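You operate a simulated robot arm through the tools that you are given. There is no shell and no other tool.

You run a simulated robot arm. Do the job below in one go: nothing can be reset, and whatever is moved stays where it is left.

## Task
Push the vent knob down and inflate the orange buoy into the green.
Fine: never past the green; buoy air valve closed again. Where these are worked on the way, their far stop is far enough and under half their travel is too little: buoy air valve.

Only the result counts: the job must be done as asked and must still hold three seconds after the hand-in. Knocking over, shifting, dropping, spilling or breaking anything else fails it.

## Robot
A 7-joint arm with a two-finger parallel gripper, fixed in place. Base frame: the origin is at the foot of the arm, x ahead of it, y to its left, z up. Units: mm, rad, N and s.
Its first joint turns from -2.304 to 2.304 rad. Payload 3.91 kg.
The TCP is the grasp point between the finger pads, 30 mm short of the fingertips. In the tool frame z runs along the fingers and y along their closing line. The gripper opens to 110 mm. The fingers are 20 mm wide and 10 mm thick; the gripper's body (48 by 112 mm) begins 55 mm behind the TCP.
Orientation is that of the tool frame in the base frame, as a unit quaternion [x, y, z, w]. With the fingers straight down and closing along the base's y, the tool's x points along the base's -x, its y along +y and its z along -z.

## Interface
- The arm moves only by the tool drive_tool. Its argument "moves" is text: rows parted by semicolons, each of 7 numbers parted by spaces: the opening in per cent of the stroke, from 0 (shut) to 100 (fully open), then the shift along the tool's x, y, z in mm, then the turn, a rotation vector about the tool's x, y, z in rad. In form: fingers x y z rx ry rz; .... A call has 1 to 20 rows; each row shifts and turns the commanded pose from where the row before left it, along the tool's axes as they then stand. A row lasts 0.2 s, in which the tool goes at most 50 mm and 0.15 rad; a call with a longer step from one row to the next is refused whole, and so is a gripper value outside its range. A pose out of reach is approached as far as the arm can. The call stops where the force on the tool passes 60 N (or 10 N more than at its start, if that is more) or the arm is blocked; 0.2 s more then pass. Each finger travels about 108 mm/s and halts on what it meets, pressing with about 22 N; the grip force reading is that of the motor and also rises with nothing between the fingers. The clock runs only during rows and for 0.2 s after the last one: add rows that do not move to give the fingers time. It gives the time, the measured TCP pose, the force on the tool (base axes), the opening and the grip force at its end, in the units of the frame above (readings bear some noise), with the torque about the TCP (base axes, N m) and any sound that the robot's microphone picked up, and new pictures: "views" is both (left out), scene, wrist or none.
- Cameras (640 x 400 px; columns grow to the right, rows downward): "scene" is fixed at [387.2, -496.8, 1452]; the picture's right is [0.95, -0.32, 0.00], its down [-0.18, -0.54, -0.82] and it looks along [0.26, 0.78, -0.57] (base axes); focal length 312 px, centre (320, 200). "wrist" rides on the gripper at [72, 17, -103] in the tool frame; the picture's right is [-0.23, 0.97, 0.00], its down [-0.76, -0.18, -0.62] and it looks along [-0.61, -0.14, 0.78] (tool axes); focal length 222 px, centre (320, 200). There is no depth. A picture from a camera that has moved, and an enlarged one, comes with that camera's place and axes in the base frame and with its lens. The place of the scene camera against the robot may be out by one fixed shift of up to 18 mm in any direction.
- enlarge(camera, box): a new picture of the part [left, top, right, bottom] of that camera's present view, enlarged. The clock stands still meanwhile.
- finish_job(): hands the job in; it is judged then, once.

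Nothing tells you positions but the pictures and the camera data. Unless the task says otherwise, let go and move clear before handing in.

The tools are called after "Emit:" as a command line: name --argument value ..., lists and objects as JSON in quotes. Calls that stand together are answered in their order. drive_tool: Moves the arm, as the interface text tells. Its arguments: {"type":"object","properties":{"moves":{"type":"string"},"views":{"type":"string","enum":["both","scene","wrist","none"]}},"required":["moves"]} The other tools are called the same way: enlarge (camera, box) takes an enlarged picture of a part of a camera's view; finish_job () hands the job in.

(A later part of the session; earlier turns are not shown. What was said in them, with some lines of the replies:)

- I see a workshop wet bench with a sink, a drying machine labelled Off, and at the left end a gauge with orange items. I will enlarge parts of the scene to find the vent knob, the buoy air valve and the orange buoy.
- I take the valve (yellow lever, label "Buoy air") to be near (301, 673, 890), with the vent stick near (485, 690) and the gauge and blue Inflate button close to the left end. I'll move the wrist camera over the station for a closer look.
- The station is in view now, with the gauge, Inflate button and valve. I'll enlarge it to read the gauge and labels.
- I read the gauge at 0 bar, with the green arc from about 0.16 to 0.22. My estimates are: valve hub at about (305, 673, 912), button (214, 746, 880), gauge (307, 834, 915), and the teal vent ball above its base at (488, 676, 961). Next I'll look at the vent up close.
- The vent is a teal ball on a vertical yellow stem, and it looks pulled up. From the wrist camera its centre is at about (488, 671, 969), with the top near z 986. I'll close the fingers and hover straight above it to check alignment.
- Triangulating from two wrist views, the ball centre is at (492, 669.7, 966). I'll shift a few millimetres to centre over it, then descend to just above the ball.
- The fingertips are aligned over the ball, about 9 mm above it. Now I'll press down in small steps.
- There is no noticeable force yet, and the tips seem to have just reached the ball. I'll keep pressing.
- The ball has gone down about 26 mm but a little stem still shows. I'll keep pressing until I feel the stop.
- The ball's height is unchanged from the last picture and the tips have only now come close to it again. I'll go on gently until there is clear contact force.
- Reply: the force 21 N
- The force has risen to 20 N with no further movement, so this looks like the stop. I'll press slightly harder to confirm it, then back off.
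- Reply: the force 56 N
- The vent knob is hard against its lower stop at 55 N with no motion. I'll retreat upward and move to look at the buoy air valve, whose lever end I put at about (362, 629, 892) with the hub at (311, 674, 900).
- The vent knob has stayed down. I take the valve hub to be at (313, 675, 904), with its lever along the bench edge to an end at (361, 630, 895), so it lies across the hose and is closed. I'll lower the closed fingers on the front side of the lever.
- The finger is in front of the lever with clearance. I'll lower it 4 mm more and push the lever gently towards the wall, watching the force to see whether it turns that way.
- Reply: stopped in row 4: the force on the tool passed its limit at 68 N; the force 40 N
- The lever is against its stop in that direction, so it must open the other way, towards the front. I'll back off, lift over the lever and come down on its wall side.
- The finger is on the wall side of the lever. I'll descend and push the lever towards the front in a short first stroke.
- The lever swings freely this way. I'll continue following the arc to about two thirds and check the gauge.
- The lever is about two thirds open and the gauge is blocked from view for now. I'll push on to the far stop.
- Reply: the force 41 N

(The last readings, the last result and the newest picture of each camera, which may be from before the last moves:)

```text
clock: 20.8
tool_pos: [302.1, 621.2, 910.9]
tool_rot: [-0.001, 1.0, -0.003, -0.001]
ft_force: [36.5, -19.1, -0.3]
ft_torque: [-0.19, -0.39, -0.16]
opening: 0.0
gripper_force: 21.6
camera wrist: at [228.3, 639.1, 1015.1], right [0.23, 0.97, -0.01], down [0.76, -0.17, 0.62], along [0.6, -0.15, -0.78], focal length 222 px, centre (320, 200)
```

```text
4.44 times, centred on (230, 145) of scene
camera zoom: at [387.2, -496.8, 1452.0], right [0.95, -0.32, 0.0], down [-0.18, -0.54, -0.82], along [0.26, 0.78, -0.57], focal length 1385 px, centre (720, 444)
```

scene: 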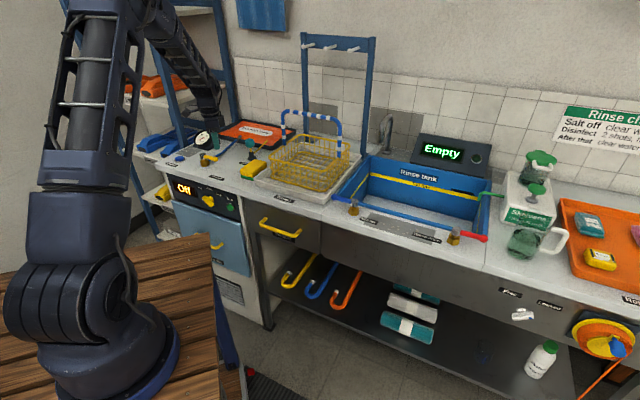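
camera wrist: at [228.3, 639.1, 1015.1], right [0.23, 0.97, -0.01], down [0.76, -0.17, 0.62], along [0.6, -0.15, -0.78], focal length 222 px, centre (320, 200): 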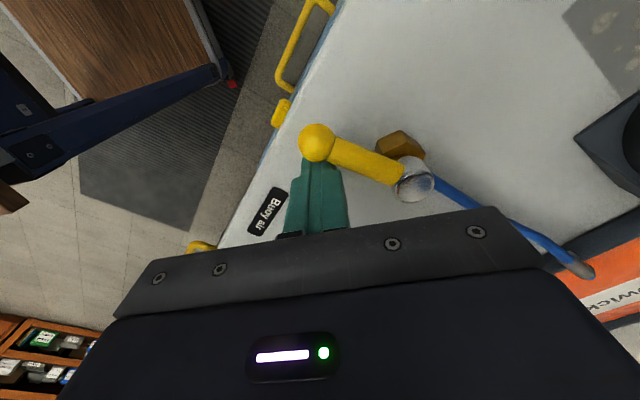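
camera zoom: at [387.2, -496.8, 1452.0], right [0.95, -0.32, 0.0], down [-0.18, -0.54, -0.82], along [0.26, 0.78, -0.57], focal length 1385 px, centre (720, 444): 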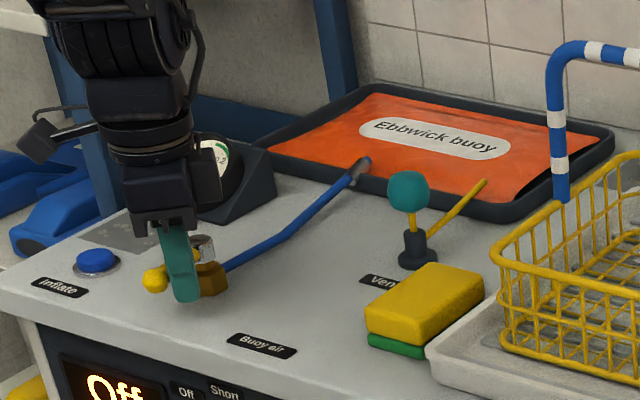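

The lever reached a hard stop at about 41 N, so the valve is fully open. I'll back away from the lever, rise, and go above the Inflate button, which I put at about (216, 746, 879).

Emit:
drive_tool --moves "0 -8 -6 0 0 0 0; 0 0 0 -30 0 0 0; 0 0 0 -30 0 0 0; 0 23.5 32.8 0 0 0 0; 0 23.5 32.8 0 0 0 0; 0 23.5 32.8 0 0 0 0; 0 23.5 32.8 0 0 0 0; 0 0 0 0 0 0 0"

Emit:
enlarge --camera "wrist" --box '[220, 40, 440, 240]'

Emit:
enlarge --camera "scene" --box '[170, 100, 290, 190]'

```text
clock: 22.6
tool_pos: [209.9, 750.3, 973.2]
tool_rot: [-0.001, 1.0, -0.004, -0.003]
ft_force: [0.0, -0.3, 0.6]
ft_torque: [-0.01, 0.01, -0.01]
opening: 0.1
gripper_force: 21.8
camera wrist: at [137.9, 766.3, 1077.3], right [0.22, 0.97, -0.01], down [0.77, -0.17, 0.62], along [0.6, -0.14, -0.78], focal length 222 px, centre (320, 200)
```

scene: 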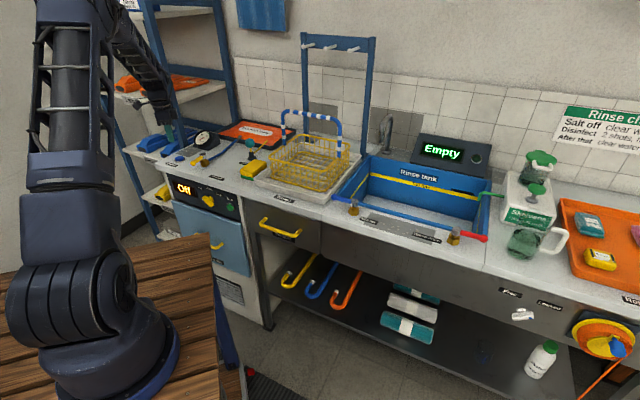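
wrist: 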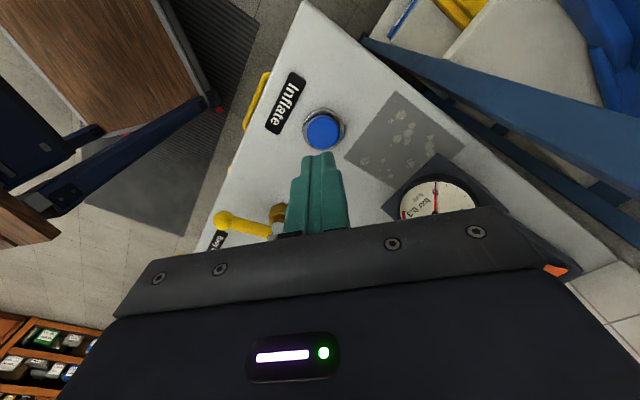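

```text
2.00 times, centred on (330, 140) of wrist
camera zoom: at [137.9, 766.3, 1077.3], right [0.22, 0.97, -0.01], down [0.77, -0.17, 0.62], along [0.6, -0.14, -0.78], focal length 444 px, centre (300, 320)
```

zoom: 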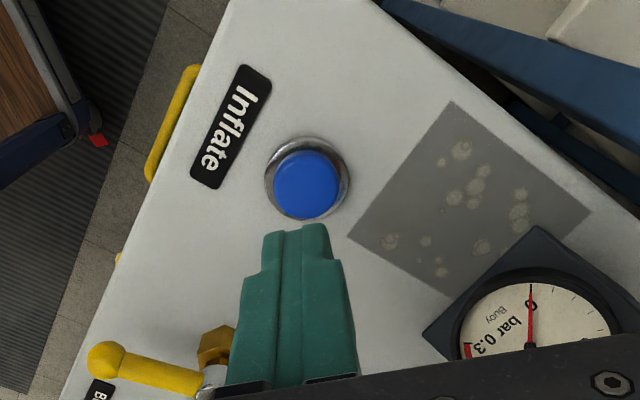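

```text
4.44 times, centred on (230, 145) of scene
camera zoom: at [387.2, -496.8, 1452.0], right [0.95, -0.32, 0.0], down [-0.18, -0.54, -0.82], along [0.26, 0.78, -0.57], focal length 1385 px, centre (720, 444)
```

zoom: 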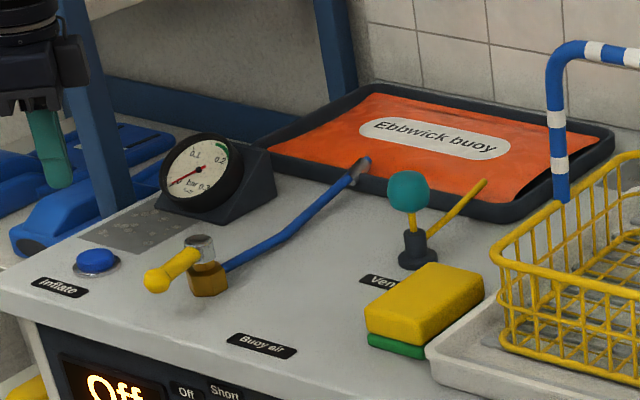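

The valve is open and the gauge still reads 0. The button is nearly under the fingers, at about (214, 751, 880), so I'll centre over it and descend to about 15 mm above.

Emit:
drive_tool --moves "0 -4 1.5 15 0 0 0; 0 0 0 15 0 0 0; 0 0 0 15 0 0 0; 0 0 0 0 0 0 0" --views "wrist"

Emit:
enlarge --camera "wrist" --box '[220, 60, 440, 260]'

Emit:
enlarge --camera "scene" --box '[165, 115, 245, 175]'

```text
clock: 23.6
tool_pos: [216.4, 749.7, 924.7]
tool_rot: [-0.002, 1.0, -0.004, -0.003]
ft_force: [-0.4, 0.4, 0.2]
ft_torque: [0.0, -0.02, 0.01]
opening: 0.0
gripper_force: 21.6
camera wrist: at [143.5, 767.0, 1030.0], right [0.22, 0.97, -0.01], down [0.77, -0.17, 0.62], along [0.6, -0.14, -0.78], focal length 222 px, centre (320, 200)
```

wrist: 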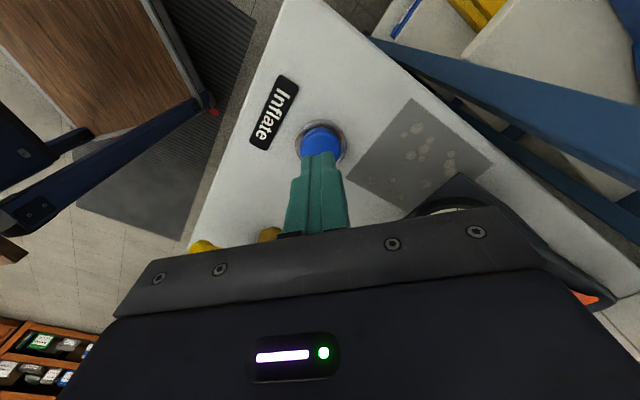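

```text
2.00 times, centred on (330, 160) of wrist
camera zoom: at [143.5, 767.0, 1030.0], right [0.22, 0.97, -0.01], down [0.77, -0.17, 0.62], along [0.6, -0.14, -0.78], focal length 444 px, centre (300, 280)
```

zoom: 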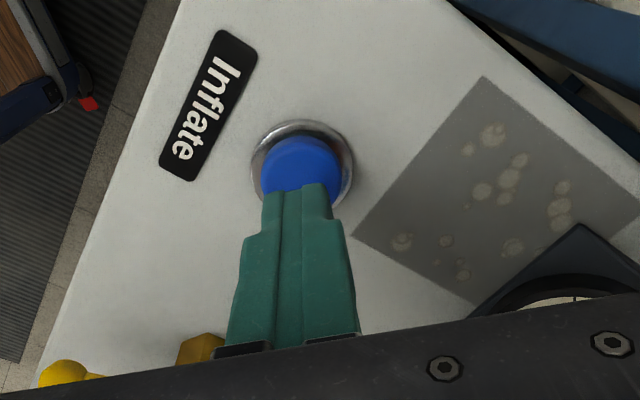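

```text
6.67 times, centred on (205, 145) of scene
camera zoom: at [387.2, -496.8, 1452.0], right [0.95, -0.32, 0.0], down [-0.18, -0.54, -0.82], along [0.26, 0.78, -0.57], focal length 2078 px, centre (1087, 567)
```

zoom: 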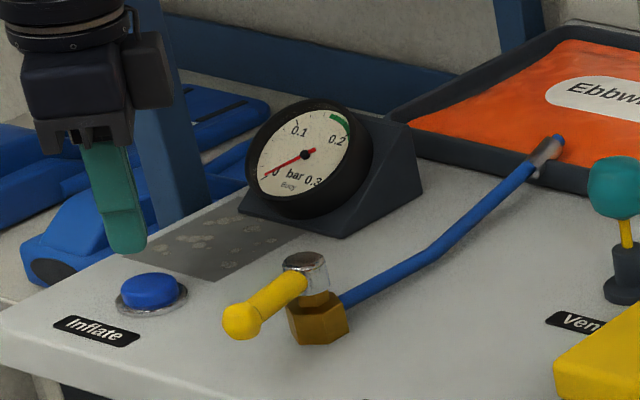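

The height of the button is uncertain, between 860 and 880, so I'll go down in small steps with force feedback. I'll also shift 3 mm in x, since the scene view puts the button slightly to the right.

Emit:
drive_tool --moves "0 -3 0 4 0 0 0; 0 0 0 4 0 0 0; 0 0 0 0 0 0 0" --views "none"

Emit:
enlarge --camera "scene" --box '[165, 115, 225, 175]'

Emit:
enlarge --camera "wrist" --box '[270, 100, 370, 200]'

```text
clock: 24.4
tool_pos: [217.1, 750.5, 918.8]
tool_rot: [-0.002, 1.0, -0.004, -0.002]
ft_force: [-1.0, -0.4, 0.5]
ft_torque: [0.03, -0.03, 0.04]
opening: 0.0
gripper_force: 21.9
```

```text
6.67 times, centred on (195, 145) of scene
camera zoom: at [387.2, -496.8, 1452.0], right [0.95, -0.32, 0.0], down [-0.18, -0.54, -0.82], along [0.26, 0.78, -0.57], focal length 2078 px, centre (1153, 567)
```

zoom: 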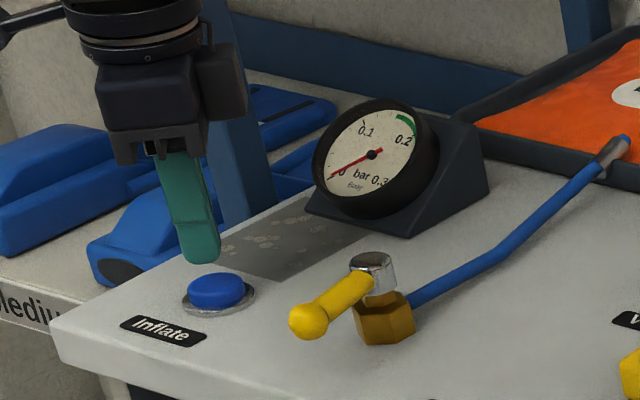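

```text
4.00 times, centred on (320, 150) of wrist
camera zoom: at [145.6, 767.7, 1022.7], right [0.22, 0.97, -0.01], down [0.77, -0.17, 0.62], along [0.6, -0.14, -0.78], focal length 888 px, centre (320, 400)
```

zoom: 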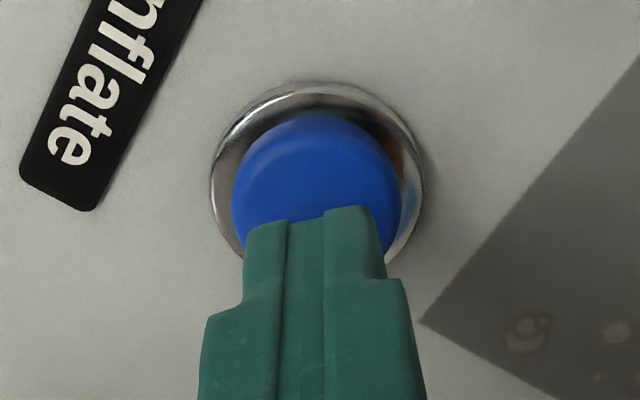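

The tips are about 15 mm above the button, with the gauge clearly visible beside it. I'll descend a bit more.

Emit:
drive_tool --moves "0 -1 0 4 0 0 0; 0 0 0 4 0 0 0; 0 0 0 0 0 0 0" --views "none"

Emit:
enlarge --camera "scene" --box '[170, 120, 220, 170]'

```text
clock: 25.1
tool_pos: [219.7, 750.8, 910.2]
tool_rot: [-0.003, 1.0, -0.004, -0.003]
ft_force: [0.1, -0.5, 0.7]
ft_torque: [0.01, 0.01, -0.01]
opening: 0.3
gripper_force: 22.1
```

```text
8.00 times, centred on (195, 145) of scene
camera zoom: at [387.2, -496.8, 1452.0], right [0.95, -0.32, 0.0], down [-0.18, -0.54, -0.82], along [0.26, 0.78, -0.57], focal length 2494 px, centre (1320, 640)
```

zoom: 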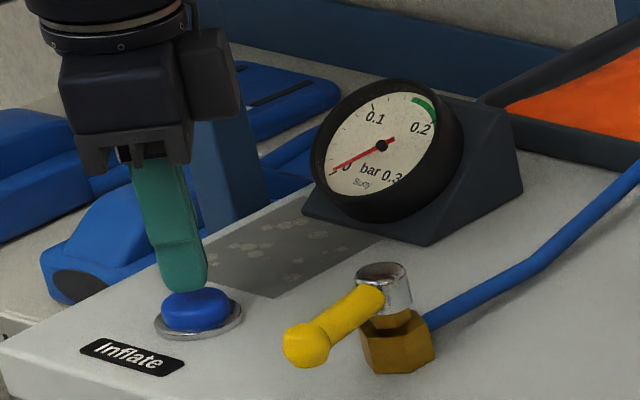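

The tip is a few millimetres above the button. I'll go down 2 mm at a time, watching the force, the sound and the gauge.

Emit:
drive_tool --moves "0 0 0 2 0 0 0; 0 0 0 2 0 0 0" --views "none"

Emit:
enlarge --camera "scene" --box '[170, 120, 220, 170]'

```text
clock: 25.8
tool_pos: [217.8, 752.5, 906.1]
tool_rot: [-0.002, 1.0, -0.004, -0.002]
ft_force: [-0.2, 0.2, 0.1]
ft_torque: [-0.01, 0.01, -0.03]
opening: 0.0
gripper_force: 21.8
```

```text
8.00 times, centred on (195, 145) of scene
camera zoom: at [387.2, -496.8, 1452.0], right [0.95, -0.32, 0.0], down [-0.18, -0.54, -0.82], along [0.26, 0.78, -0.57], focal length 2494 px, centre (1320, 640)
```

zoom: 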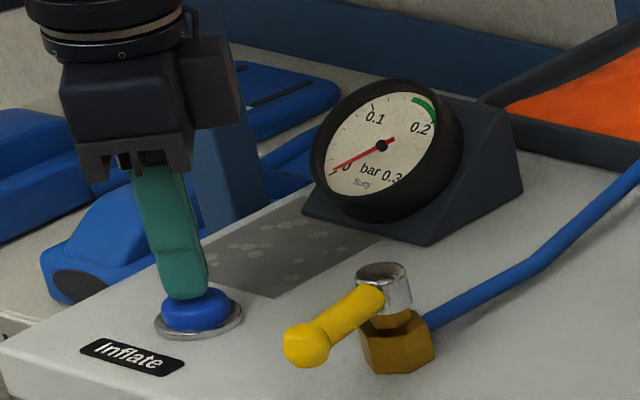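

Emit:
drive_tool --moves "0 0 0 2 0 0 0" --views "none"

Emit:
enlarge --camera "scene" --box '[170, 120, 220, 170]'

```text
clock: 26.1
tool_pos: [217.7, 750.6, 904.5]
tool_rot: [-0.003, 1.0, -0.003, -0.003]
ft_force: [1.3, -0.2, 0.0]
ft_torque: [0.05, 0.0, -0.01]
opening: 0.2
gripper_force: 22.1
```

```text
8.00 times, centred on (195, 145) of scene
camera zoom: at [387.2, -496.8, 1452.0], right [0.95, -0.32, 0.0], down [-0.18, -0.54, -0.82], along [0.26, 0.78, -0.57], focal length 2494 px, centre (1320, 640)
```

zoom: 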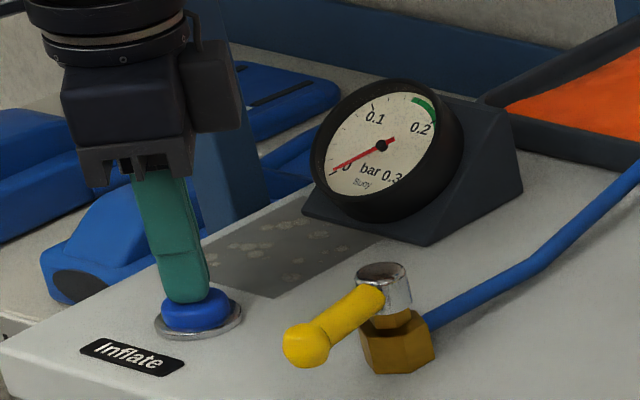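

There is no contact yet, so I'll take another 2 mm.

Emit:
drive_tool --moves "0 0 0 2 0 0 0" --views "none"

Emit:
enlarge --camera "scene" --box '[170, 120, 220, 170]'

```text
clock: 26.6
tool_pos: [219.3, 751.1, 902.9]
tool_rot: [-0.002, 1.0, -0.003, -0.003]
ft_force: [-0.1, -0.1, 0.2]
ft_torque: [-0.02, 0.02, 0.01]
opening: 0.2
gripper_force: 21.8
```

```text
8.00 times, centred on (195, 145) of scene
camera zoom: at [387.2, -496.8, 1452.0], right [0.95, -0.32, 0.0], down [-0.18, -0.54, -0.82], along [0.26, 0.78, -0.57], focal length 2494 px, centre (1320, 640)
```

zoom: 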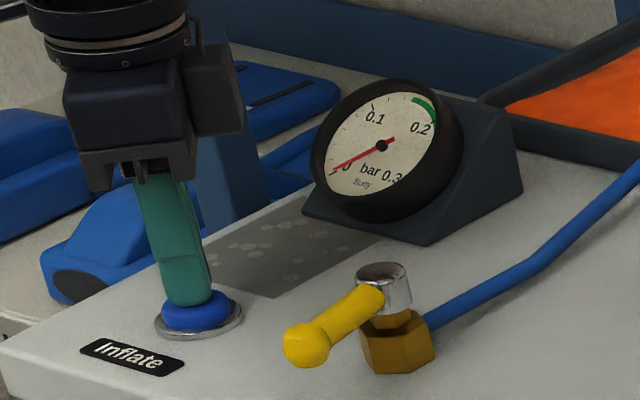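

Emit:
drive_tool --moves "0 0 0 2 0 0 0" --views "none"

Emit:
enlarge --camera "scene" --box '[170, 120, 220, 170]'

```text
clock: 26.9
tool_pos: [218.3, 751.0, 899.8]
tool_rot: [-0.003, 1.0, -0.004, -0.003]
ft_force: [-1.2, 0.5, 1.5]
ft_torque: [0.06, 0.02, -0.03]
opening: 0.1
gripper_force: 22.0
```

```text
8.00 times, centred on (195, 145) of scene
camera zoom: at [387.2, -496.8, 1452.0], right [0.95, -0.32, 0.0], down [-0.18, -0.54, -0.82], along [0.26, 0.78, -0.57], focal length 2494 px, centre (1320, 640)
```

zoom: 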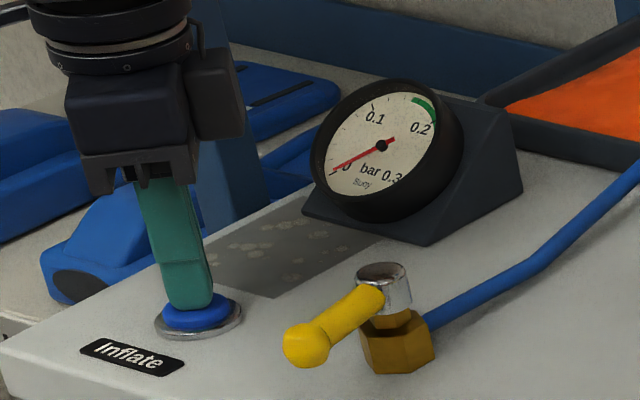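

Light contact of about 1.5 N has begun and the gauge is still at 0. I'll press on in 1 mm steps.

Emit:
drive_tool --moves "0 0 0 1 0 0 0" --views "none"

Emit:
enlarge --camera "scene" --box '[190, 125, 220, 150]'

```text
clock: 27.4
tool_pos: [218.7, 750.7, 898.2]
tool_rot: [-0.002, 1.0, -0.004, -0.003]
ft_force: [0.6, 0.0, 2.4]
ft_torque: [-0.01, -0.06, 0.01]
opening: 0.1
gripper_force: 21.9
heard: click
```

```text
16.00 times, centred on (205, 138) of scene
camera zoom: at [387.2, -496.8, 1452.0], right [0.95, -0.32, 0.0], down [-0.18, -0.54, -0.82], along [0.26, 0.78, -0.57], focal length 4987 px, centre (2160, 1200)
```

zoom: 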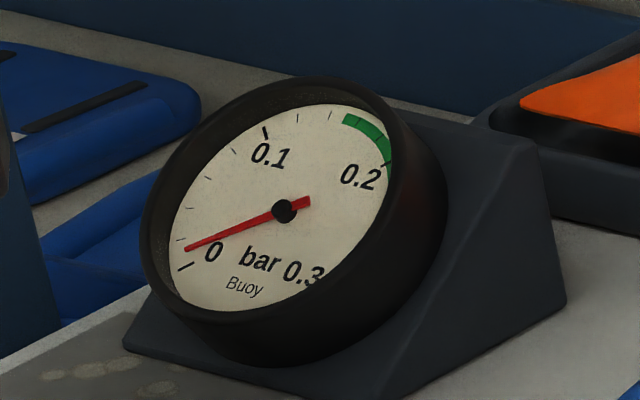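

A click was heard and the needle has just moved to about 0.01 bar, so the air is flowing while the button is held. I'll hold still for one short row and read the gauge to get the rate.

Emit:
drive_tool --moves "0 0 0 0 0 0 0" --views "none"

Emit:
enlarge --camera "scene" --box '[190, 125, 220, 150]'

```text
clock: 27.8
tool_pos: [218.6, 750.4, 899.2]
tool_rot: [-0.003, 1.0, -0.003, -0.003]
ft_force: [0.7, -0.2, 2.5]
ft_torque: [0.01, -0.01, 0.03]
opening: 0.0
gripper_force: 22.4
```

```text
16.00 times, centred on (205, 138) of scene
camera zoom: at [387.2, -496.8, 1452.0], right [0.95, -0.32, 0.0], down [-0.18, -0.54, -0.82], along [0.26, 0.78, -0.57], focal length 4987 px, centre (2160, 1200)
```

zoom: 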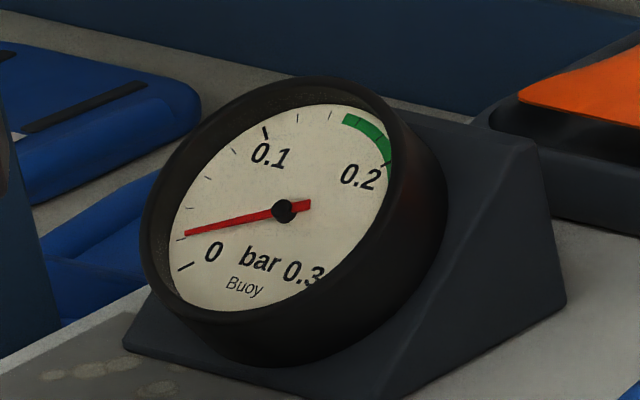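

The rate is about 0.025 bar per second. Green begins near 0.15 and I aim for about 0.18, so I'll hold about 2 s and read again.

Emit:
drive_tool --moves "0 0 0 0 0 0 0; 0 0 0 0 0 0 0; 0 0 0 0 0 0 0; 0 0 0 0 0 0 0; 0 0 0 0 0 0 0; 0 0 0 0 0 0 0; 0 0 0 0 0 0 0; 0 0 0 0 0 0 0" --views "none"

Emit:
enlarge --camera "scene" --box '[190, 125, 220, 150]'

```text
clock: 29.6
tool_pos: [218.5, 750.5, 898.9]
tool_rot: [-0.002, 1.0, -0.003, -0.003]
ft_force: [0.6, 0.3, 2.1]
ft_torque: [-0.02, -0.01, 0.03]
opening: 0.0
gripper_force: 21.3
```

```text
16.00 times, centred on (205, 138) of scene
camera zoom: at [387.2, -496.8, 1452.0], right [0.95, -0.32, 0.0], down [-0.18, -0.54, -0.82], along [0.26, 0.78, -0.57], focal length 4987 px, centre (2160, 1200)
```

zoom: 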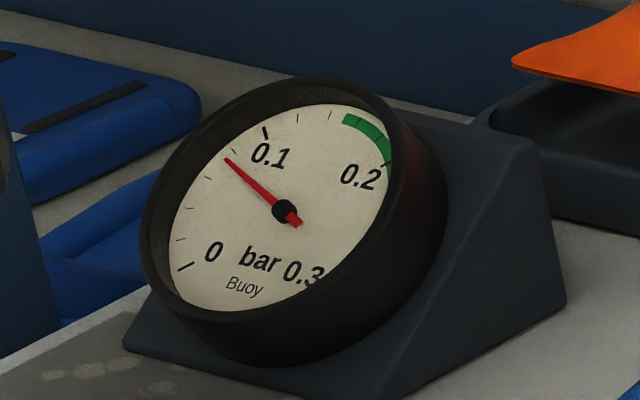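

The gauge reads about 0.072 bar, so the rate is about 0.028 bar/s. I'll hold about 2.2 s more, which should reach roughly 0.13.

Emit:
drive_tool --moves "0 0 0 0 0 0 0; 0 0 0 0 0 0 0; 0 0 0 0 0 0 0; 0 0 0 0 0 0 0; 0 0 0 0 0 0 0; 0 0 0 0 0 0 0; 0 0 0 0 0 0 0; 0 0 0 0 0 0 0; 0 0 0 0 0 0 0; 0 0 0 0 0 0 0" --views "none"

Emit:
enlarge --camera "scene" --box '[190, 125, 220, 150]'

```text
clock: 31.8
tool_pos: [217.7, 751.6, 899.3]
tool_rot: [-0.003, 1.0, -0.004, -0.003]
ft_force: [-0.5, -0.1, 2.0]
ft_torque: [0.03, 0.0, -0.03]
opening: 0.2
gripper_force: 22.1
```

```text
16.00 times, centred on (205, 138) of scene
camera zoom: at [387.2, -496.8, 1452.0], right [0.95, -0.32, 0.0], down [-0.18, -0.54, -0.82], along [0.26, 0.78, -0.57], focal length 4987 px, centre (2160, 1200)
```

zoom: 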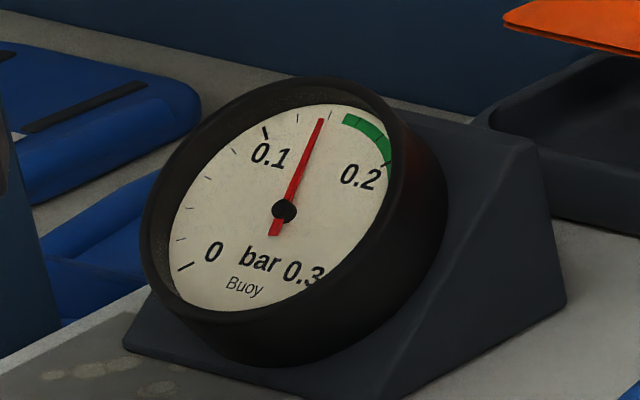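

The gauge reads about 0.134 bar, just below the green. I'll hold 1 s more and check before releasing.

Emit:
drive_tool --moves "0 0 0 0 0 0 0; 0 0 0 0 0 0 0; 0 0 0 0 0 0 0; 0 0 0 0 0 0 0" --views "none"

Emit:
enlarge --camera "scene" --box '[190, 125, 220, 150]'

```text
clock: 32.8
tool_pos: [219.7, 750.0, 899.8]
tool_rot: [-0.002, 1.0, -0.004, -0.003]
ft_force: [0.2, 0.6, 2.3]
ft_torque: [0.01, 0.0, 0.0]
opening: 0.0
gripper_force: 21.8
```

```text
16.00 times, centred on (205, 138) of scene
camera zoom: at [387.2, -496.8, 1452.0], right [0.95, -0.32, 0.0], down [-0.18, -0.54, -0.82], along [0.26, 0.78, -0.57], focal length 4987 px, centre (2160, 1200)
```

zoom: 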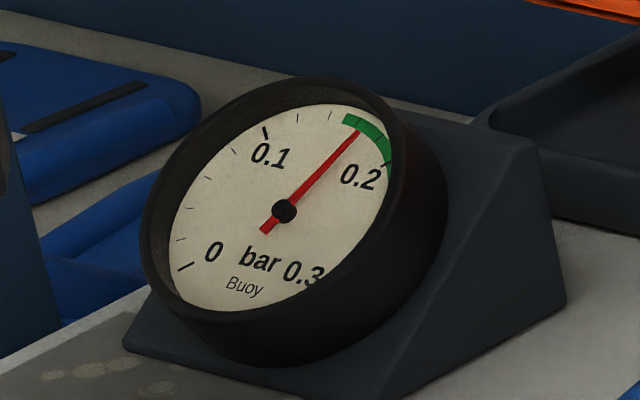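

The needle is in the green at about 0.163 bar. I'm releasing the button now.

Emit:
drive_tool --moves "0 0 0 -15 0 0 0" --views "none"

Emit:
enlarge --camera "scene" --box '[190, 125, 220, 150]'

Emit:
enlarge --camera "scene" --box '[160, 60, 340, 190]'

```text
clock: 33.1
tool_pos: [219.2, 751.1, 912.8]
tool_rot: [-0.002, 1.0, -0.003, -0.002]
ft_force: [0.5, -0.7, 0.3]
ft_torque: [0.04, -0.03, 0.01]
opening: 0.0
gripper_force: 21.8
```

```text
16.00 times, centred on (205, 138) of scene
camera zoom: at [387.2, -496.8, 1452.0], right [0.95, -0.32, 0.0], down [-0.18, -0.54, -0.82], along [0.26, 0.78, -0.57], focal length 4987 px, centre (2160, 1200)
```

zoom: 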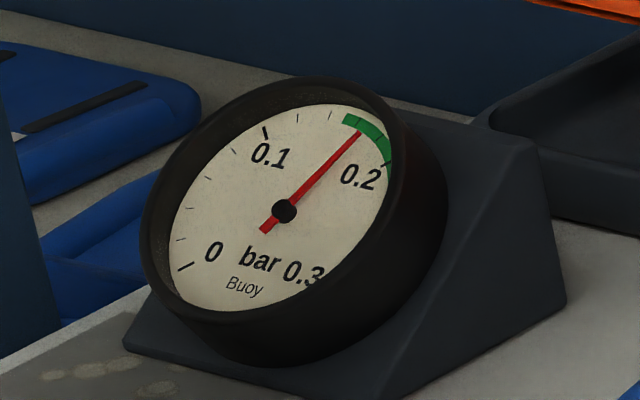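

```text
3.08 times, centred on (250, 125) of scene
camera zoom: at [387.2, -496.8, 1452.0], right [0.95, -0.32, 0.0], down [-0.18, -0.54, -0.82], along [0.26, 0.78, -0.57], focal length 959 px, centre (535, 431)
```

zoom: 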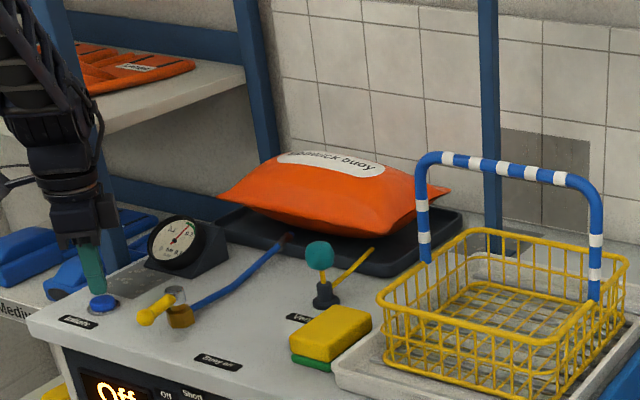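

The gauge settled at about 0.165 bar, within the green, and the orange buoy is plump. Now I'll rise and move to the left of the opened lever so I can swing it shut.

Emit:
drive_tool --moves "0 0 0 -25 0 0 0; 0 0 0 -25 0 0 0; 0 -12 -28.3 0 0 0 0; 0 -12 -28.3 0 0 0 0; 0 -12 -28.4 0 0 0 0; 0 0 0 0 0 0 0"

Emit:
enlarge --camera "scene" --box '[190, 125, 220, 150]'

Emit:
enlarge --camera "scene" --box '[170, 110, 250, 175]'

Emit:
enlarge --camera "wrist" --box '[220, 60, 440, 260]'

```text
clock: 34.5
tool_pos: [254.7, 665.3, 963.8]
tool_rot: [-0.002, 1.0, -0.003, -0.002]
ft_force: [0.2, 0.3, -0.2]
ft_torque: [-0.01, 0.03, 0.01]
opening: 0.0
gripper_force: 22.4
camera wrist: at [182.3, 682.4, 1067.9], right [0.22, 0.97, -0.01], down [0.77, -0.17, 0.62], along [0.6, -0.14, -0.78], focal length 222 px, centre (320, 200)
```

scene: 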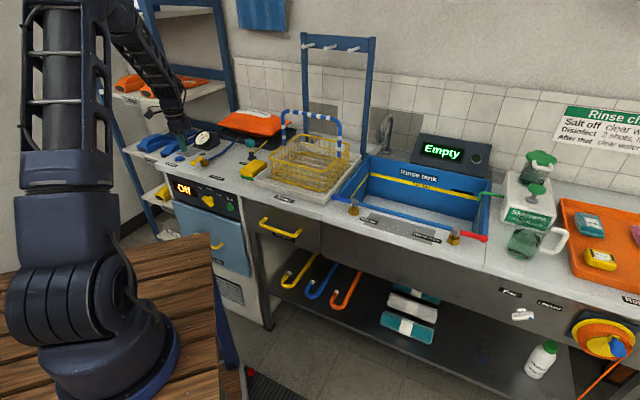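
wrist: 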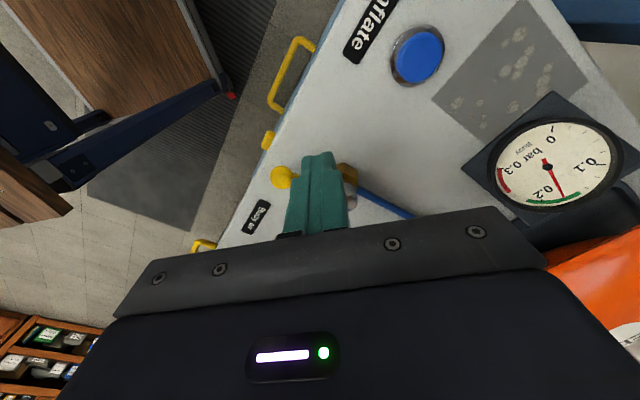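

```text
16.00 times, centred on (205, 138) of scene
camera zoom: at [387.2, -496.8, 1452.0], right [0.95, -0.32, 0.0], down [-0.18, -0.54, -0.82], along [0.26, 0.78, -0.57], focal length 4987 px, centre (2160, 1200)
```

zoom: 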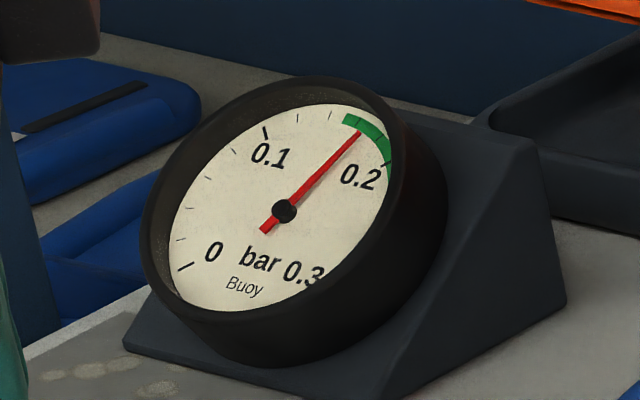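

```text
6.15 times, centred on (210, 142) of scene
camera zoom: at [387.2, -496.8, 1452.0], right [0.95, -0.32, 0.0], down [-0.18, -0.54, -0.82], along [0.26, 0.78, -0.57], focal length 1918 px, centre (997, 554)
```

zoom: 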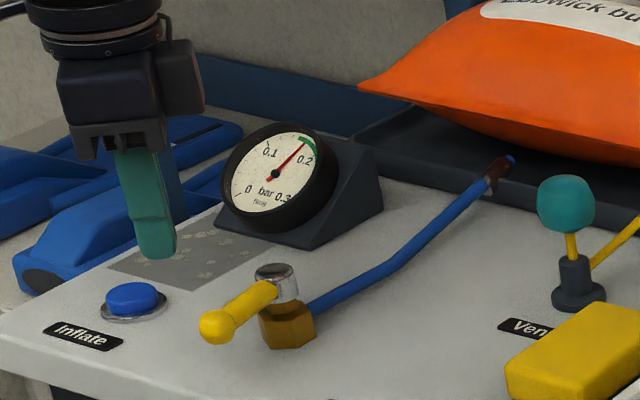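

```text
2.00 times, centred on (330, 160) of wrist
camera zoom: at [182.3, 682.4, 1067.9], right [0.22, 0.97, -0.01], down [0.77, -0.17, 0.62], along [0.6, -0.14, -0.78], focal length 444 px, centre (300, 280)
```

zoom: 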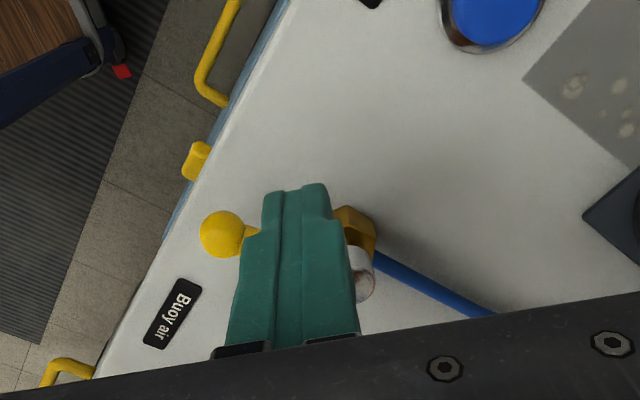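

The pressure is holding at about 0.165 in the green. The lever end is now at about (282, 622), so I'll descend to the left of it and start swinging it back.

Emit:
drive_tool --moves "0 0 0 27 0 0 0; 0 0 0 27 0 0 0; 0 -6.8 -9.2 0 0 0 0; 0 -6.8 -9.2 0 0 0 0; 0 -8 -7.8 0 0 0 0; 0 -6.8 -6 0 0 0 0; 0 -7.7 -4.7 0 0 0 0; 0 -8.4 -3.3 0 0 0 0; 0 0 0 0 0 0 0" --views "wrist"

Emit:
enlarge --camera "scene" --box '[170, 110, 250, 175]'

```text
clock: 36.5
tool_pos: [298.7, 625.9, 910.3]
tool_rot: [-0.001, 1.0, -0.004, -0.003]
ft_force: [0.3, -0.6, 0.6]
ft_torque: [-0.02, 0.0, 0.04]
opening: 0.0
gripper_force: 22.0
camera wrist: at [225.8, 642.8, 1014.5], right [0.22, 0.97, -0.01], down [0.77, -0.17, 0.62], along [0.6, -0.14, -0.78], focal length 222 px, centre (320, 200)
```

wrist: 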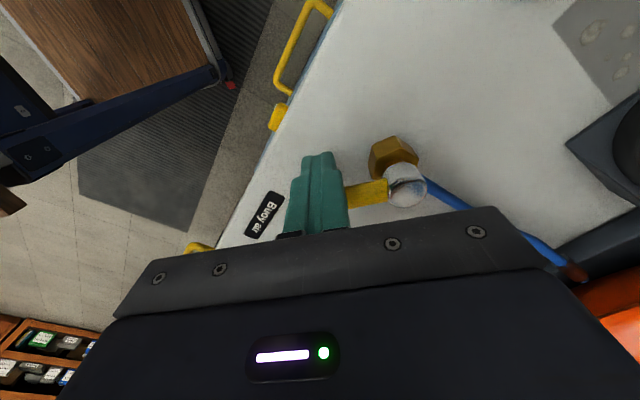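

```text
6.15 times, centred on (210, 142) of scene
camera zoom: at [387.2, -496.8, 1452.0], right [0.95, -0.32, 0.0], down [-0.18, -0.54, -0.82], along [0.26, 0.78, -0.57], focal length 1918 px, centre (997, 554)
```

zoom: 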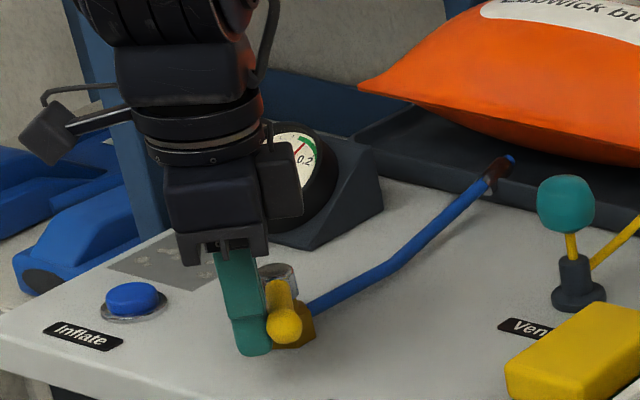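

The lever is following. I'll carry on along the arc towards the closed stop.

Emit:
drive_tool --moves "0 -8.9 -1.8 0 0 0 0; 0 -9 -0.3 0 0 0 0; 0 -9 1.3 0 0 0 0; 0 -5 1.5 0 0 0 0; 0 0 0 0 0 0 0" --views "wrist"

Emit:
enlarge --camera "scene" --box '[170, 110, 250, 175]'

```text
clock: 37.8
tool_pos: [331.6, 626.6, 912.3]
tool_rot: [-0.002, 1.0, -0.004, -0.002]
ft_force: [0.7, 0.4, -0.3]
ft_torque: [0.03, -0.02, 0.01]
opening: 0.0
gripper_force: 21.7
camera wrist: at [259.5, 643.3, 1015.4], right [0.22, 0.97, -0.01], down [0.77, -0.17, 0.62], along [0.6, -0.14, -0.78], focal length 222 px, centre (320, 200)
```

wrist: 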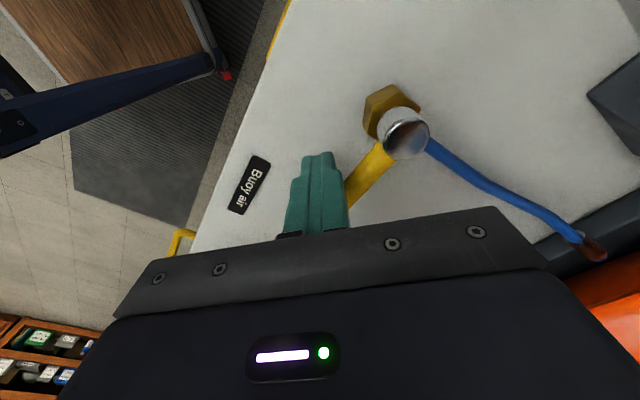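

```text
6.15 times, centred on (210, 142) of scene
camera zoom: at [387.2, -496.8, 1452.0], right [0.95, -0.32, 0.0], down [-0.18, -0.54, -0.82], along [0.26, 0.78, -0.57], focal length 1918 px, centre (997, 554)
```

zoom: 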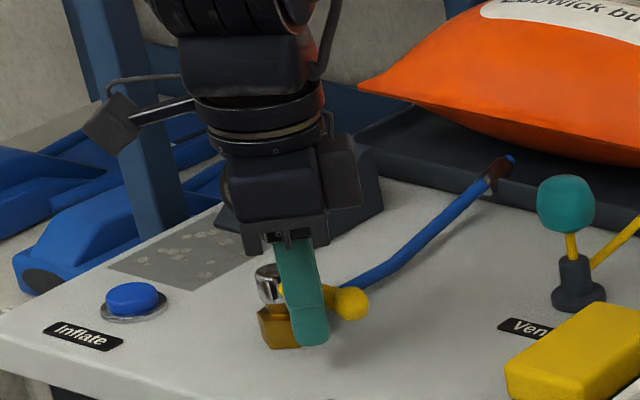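

The lever is nearly back at its start direction with no resistance yet. I'll push gently in small steps until it meets the stop.

Emit:
drive_tool --moves "0 -1 1 0 0 0 0; 0 -1 1 0 0 0 0; 0 -1 1 0 0 0 0; 0 0 0 0 0 0 0" --views "none"

```text
clock: 38.8
tool_pos: [333.1, 627.6, 910.3]
tool_rot: [-0.003, 1.0, -0.004, -0.003]
ft_force: [-15.8, -24.1, 11.1]
ft_torque: [-0.18, 0.03, -0.08]
opening: 0.1
gripper_force: 22.2
```

The force of about 29 N at the same place as the original stop shows the valve is closed. I'll back off, rise clear and check the lever, gauge, vent and buoy.

Emit:
drive_tool --moves "0 4 -4 0 0 0 0; 0 8 -8 0 0 0 0; 0 0 0 -30 0 0 0; 0 0 0 -40 0 0 0; 0 15 -15 -30 0 0 0; 0 25 -15 -25 0 0 0; 0 30 -10 -10 0 0 0; 0 0 0 0 0 0 0; 0 0 0 0 0 0 0"

Emit:
enlarge --camera "scene" --box '[190, 125, 220, 150]'

Emit:
enlarge --camera "scene" --box '[160, 90, 290, 190]'

Emit:
enlarge --camera "wrist" --box '[260, 40, 600, 250]'

```text
clock: 40.8
tool_pos: [252.7, 577.8, 1045.7]
tool_rot: [-0.002, 1.0, -0.003, -0.003]
ft_force: [-1.2, -1.3, -0.5]
ft_torque: [0.04, -0.03, 0.0]
opening: 0.0
gripper_force: 21.9
camera wrist: at [181.0, 594.8, 1150.6], right [0.22, 0.97, -0.01], down [0.77, -0.17, 0.62], along [0.6, -0.14, -0.78], focal length 222 px, centre (320, 200)
```

scene: 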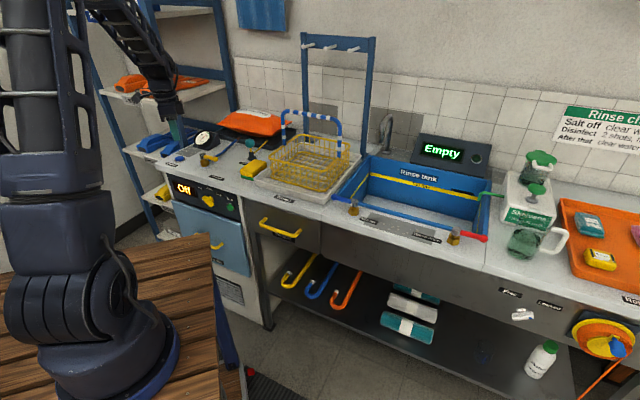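
wrist: 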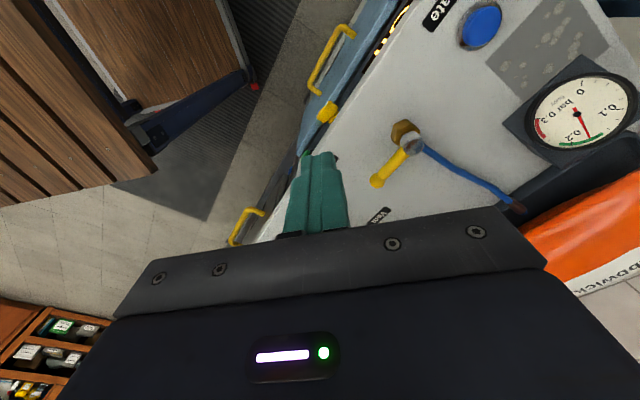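

```text
16.00 times, centred on (205, 138) of scene
camera zoom: at [387.2, -496.8, 1452.0], right [0.95, -0.32, 0.0], down [-0.18, -0.54, -0.82], along [0.26, 0.78, -0.57], focal length 4987 px, centre (2160, 1200)
```

zoom: 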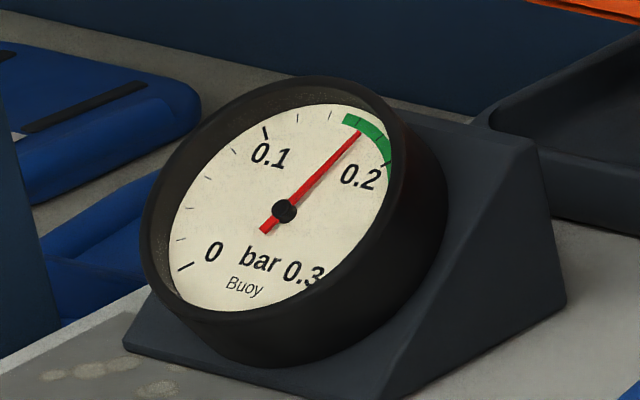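

```text
4.00 times, centred on (225, 140) of scene
camera zoom: at [387.2, -496.8, 1452.0], right [0.95, -0.32, 0.0], down [-0.18, -0.54, -0.82], along [0.26, 0.78, -0.57], focal length 1247 px, centre (700, 440)
```

zoom: 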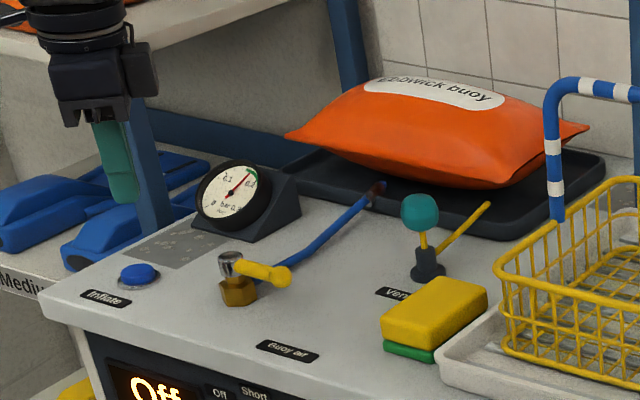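

```text
1.88 times, centred on (430, 145) of wrist
camera zoom: at [181.0, 594.8, 1150.6], right [0.22, 0.97, -0.01], down [0.77, -0.17, 0.62], along [0.6, -0.14, -0.78], focal length 418 px, centre (113, 304)
```

zoom: 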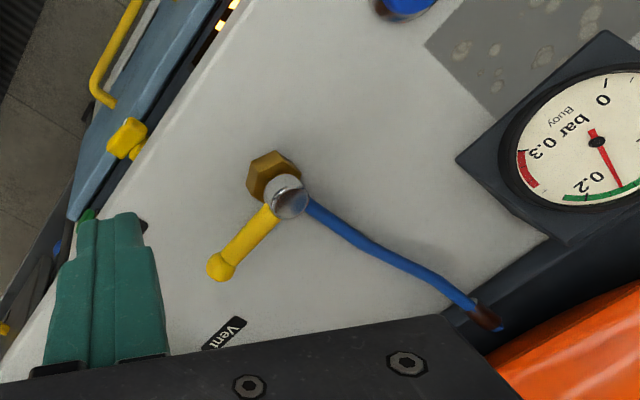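

Everything looks right: the gauge is steady at about 0.165 in the green, the vent is down and the lever is back. As a final check I'll compare the lever with the very first picture at the same zoom.

Emit:
enlarge --camera "scene" --box '[180, 110, 290, 190]'

Emit:
drive_tool --moves "0 0 0 0 0 0 0; 0 0 0 0 0 0 0; 0 0 0 0 0 0 0; 0 0 0 0 0 0 0; 0 0 0 0 0 0 0; 0 0 0 0 0 0 0; 0 0 0 0 0 0 0; 0 0 0 0 0 0 0; 0 0 0 0 0 0 0; 0 0 0 0 0 0 0" --views "none"

Emit:
enlarge --camera "scene" --box '[190, 125, 220, 150]'

```text
5.00 times, centred on (235, 150) of scene
camera zoom: at [387.2, -496.8, 1452.0], right [0.95, -0.32, 0.0], down [-0.18, -0.54, -0.82], along [0.26, 0.78, -0.57], focal length 1558 px, centre (745, 450)
```

zoom: 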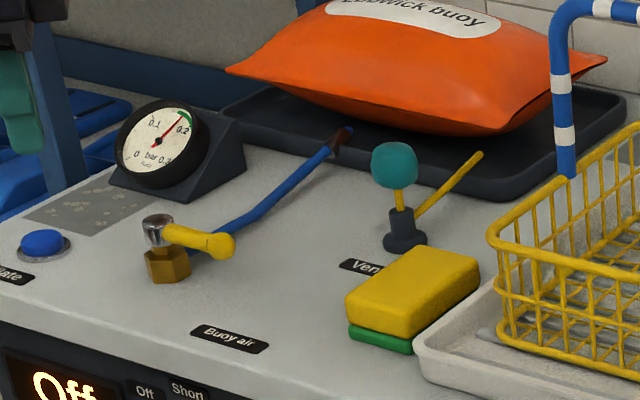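

```text
clock: 43.0
tool_pos: [254.6, 577.0, 1046.9]
tool_rot: [-0.001, 1.0, -0.003, -0.002]
ft_force: [-0.7, 0.3, 0.5]
ft_torque: [0.0, 0.03, 0.03]
opening: 0.0
gripper_force: 21.8
```

```text
16.00 times, centred on (205, 138) of scene
camera zoom: at [387.2, -496.8, 1452.0], right [0.95, -0.32, 0.0], down [-0.18, -0.54, -0.82], along [0.26, 0.78, -0.57], focal length 4987 px, centre (2160, 1200)
```

zoom: 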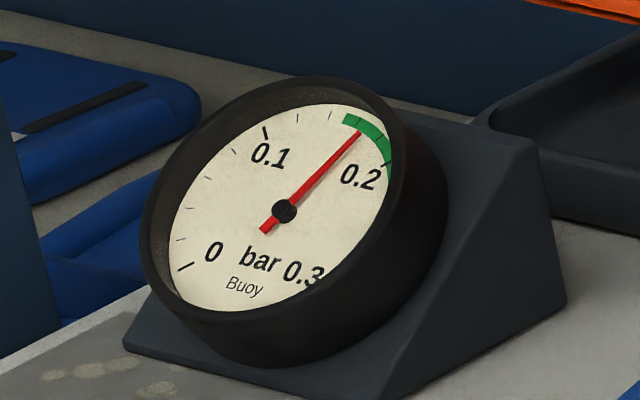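

The lever matches its original closed position, and the needle has stayed in the green for two more seconds. The vent knob is down and the arm is clear, so I'm handing in.

Emit:
finish_job

```text
The job is handed in.
```

The vent knob is pushed down and the orange buoy is inflated to about 0.165 bar, inside the green. I have handed the job in.

- **Vent knob:** it went down to its lower stop and has stayed there.
- **Pressure:** the needle never went past the green. It held steady for about ten seconds after I released the Inflate button, including about five with the valve shut.
- **Buoy air valve:** I opened it to its far stop for the inflation, then swung it back to its closed stop. It matches its position in the first picture.
- **Surroundings:** in the last pictures nothing else looked moved, and the arm was clear of everything.
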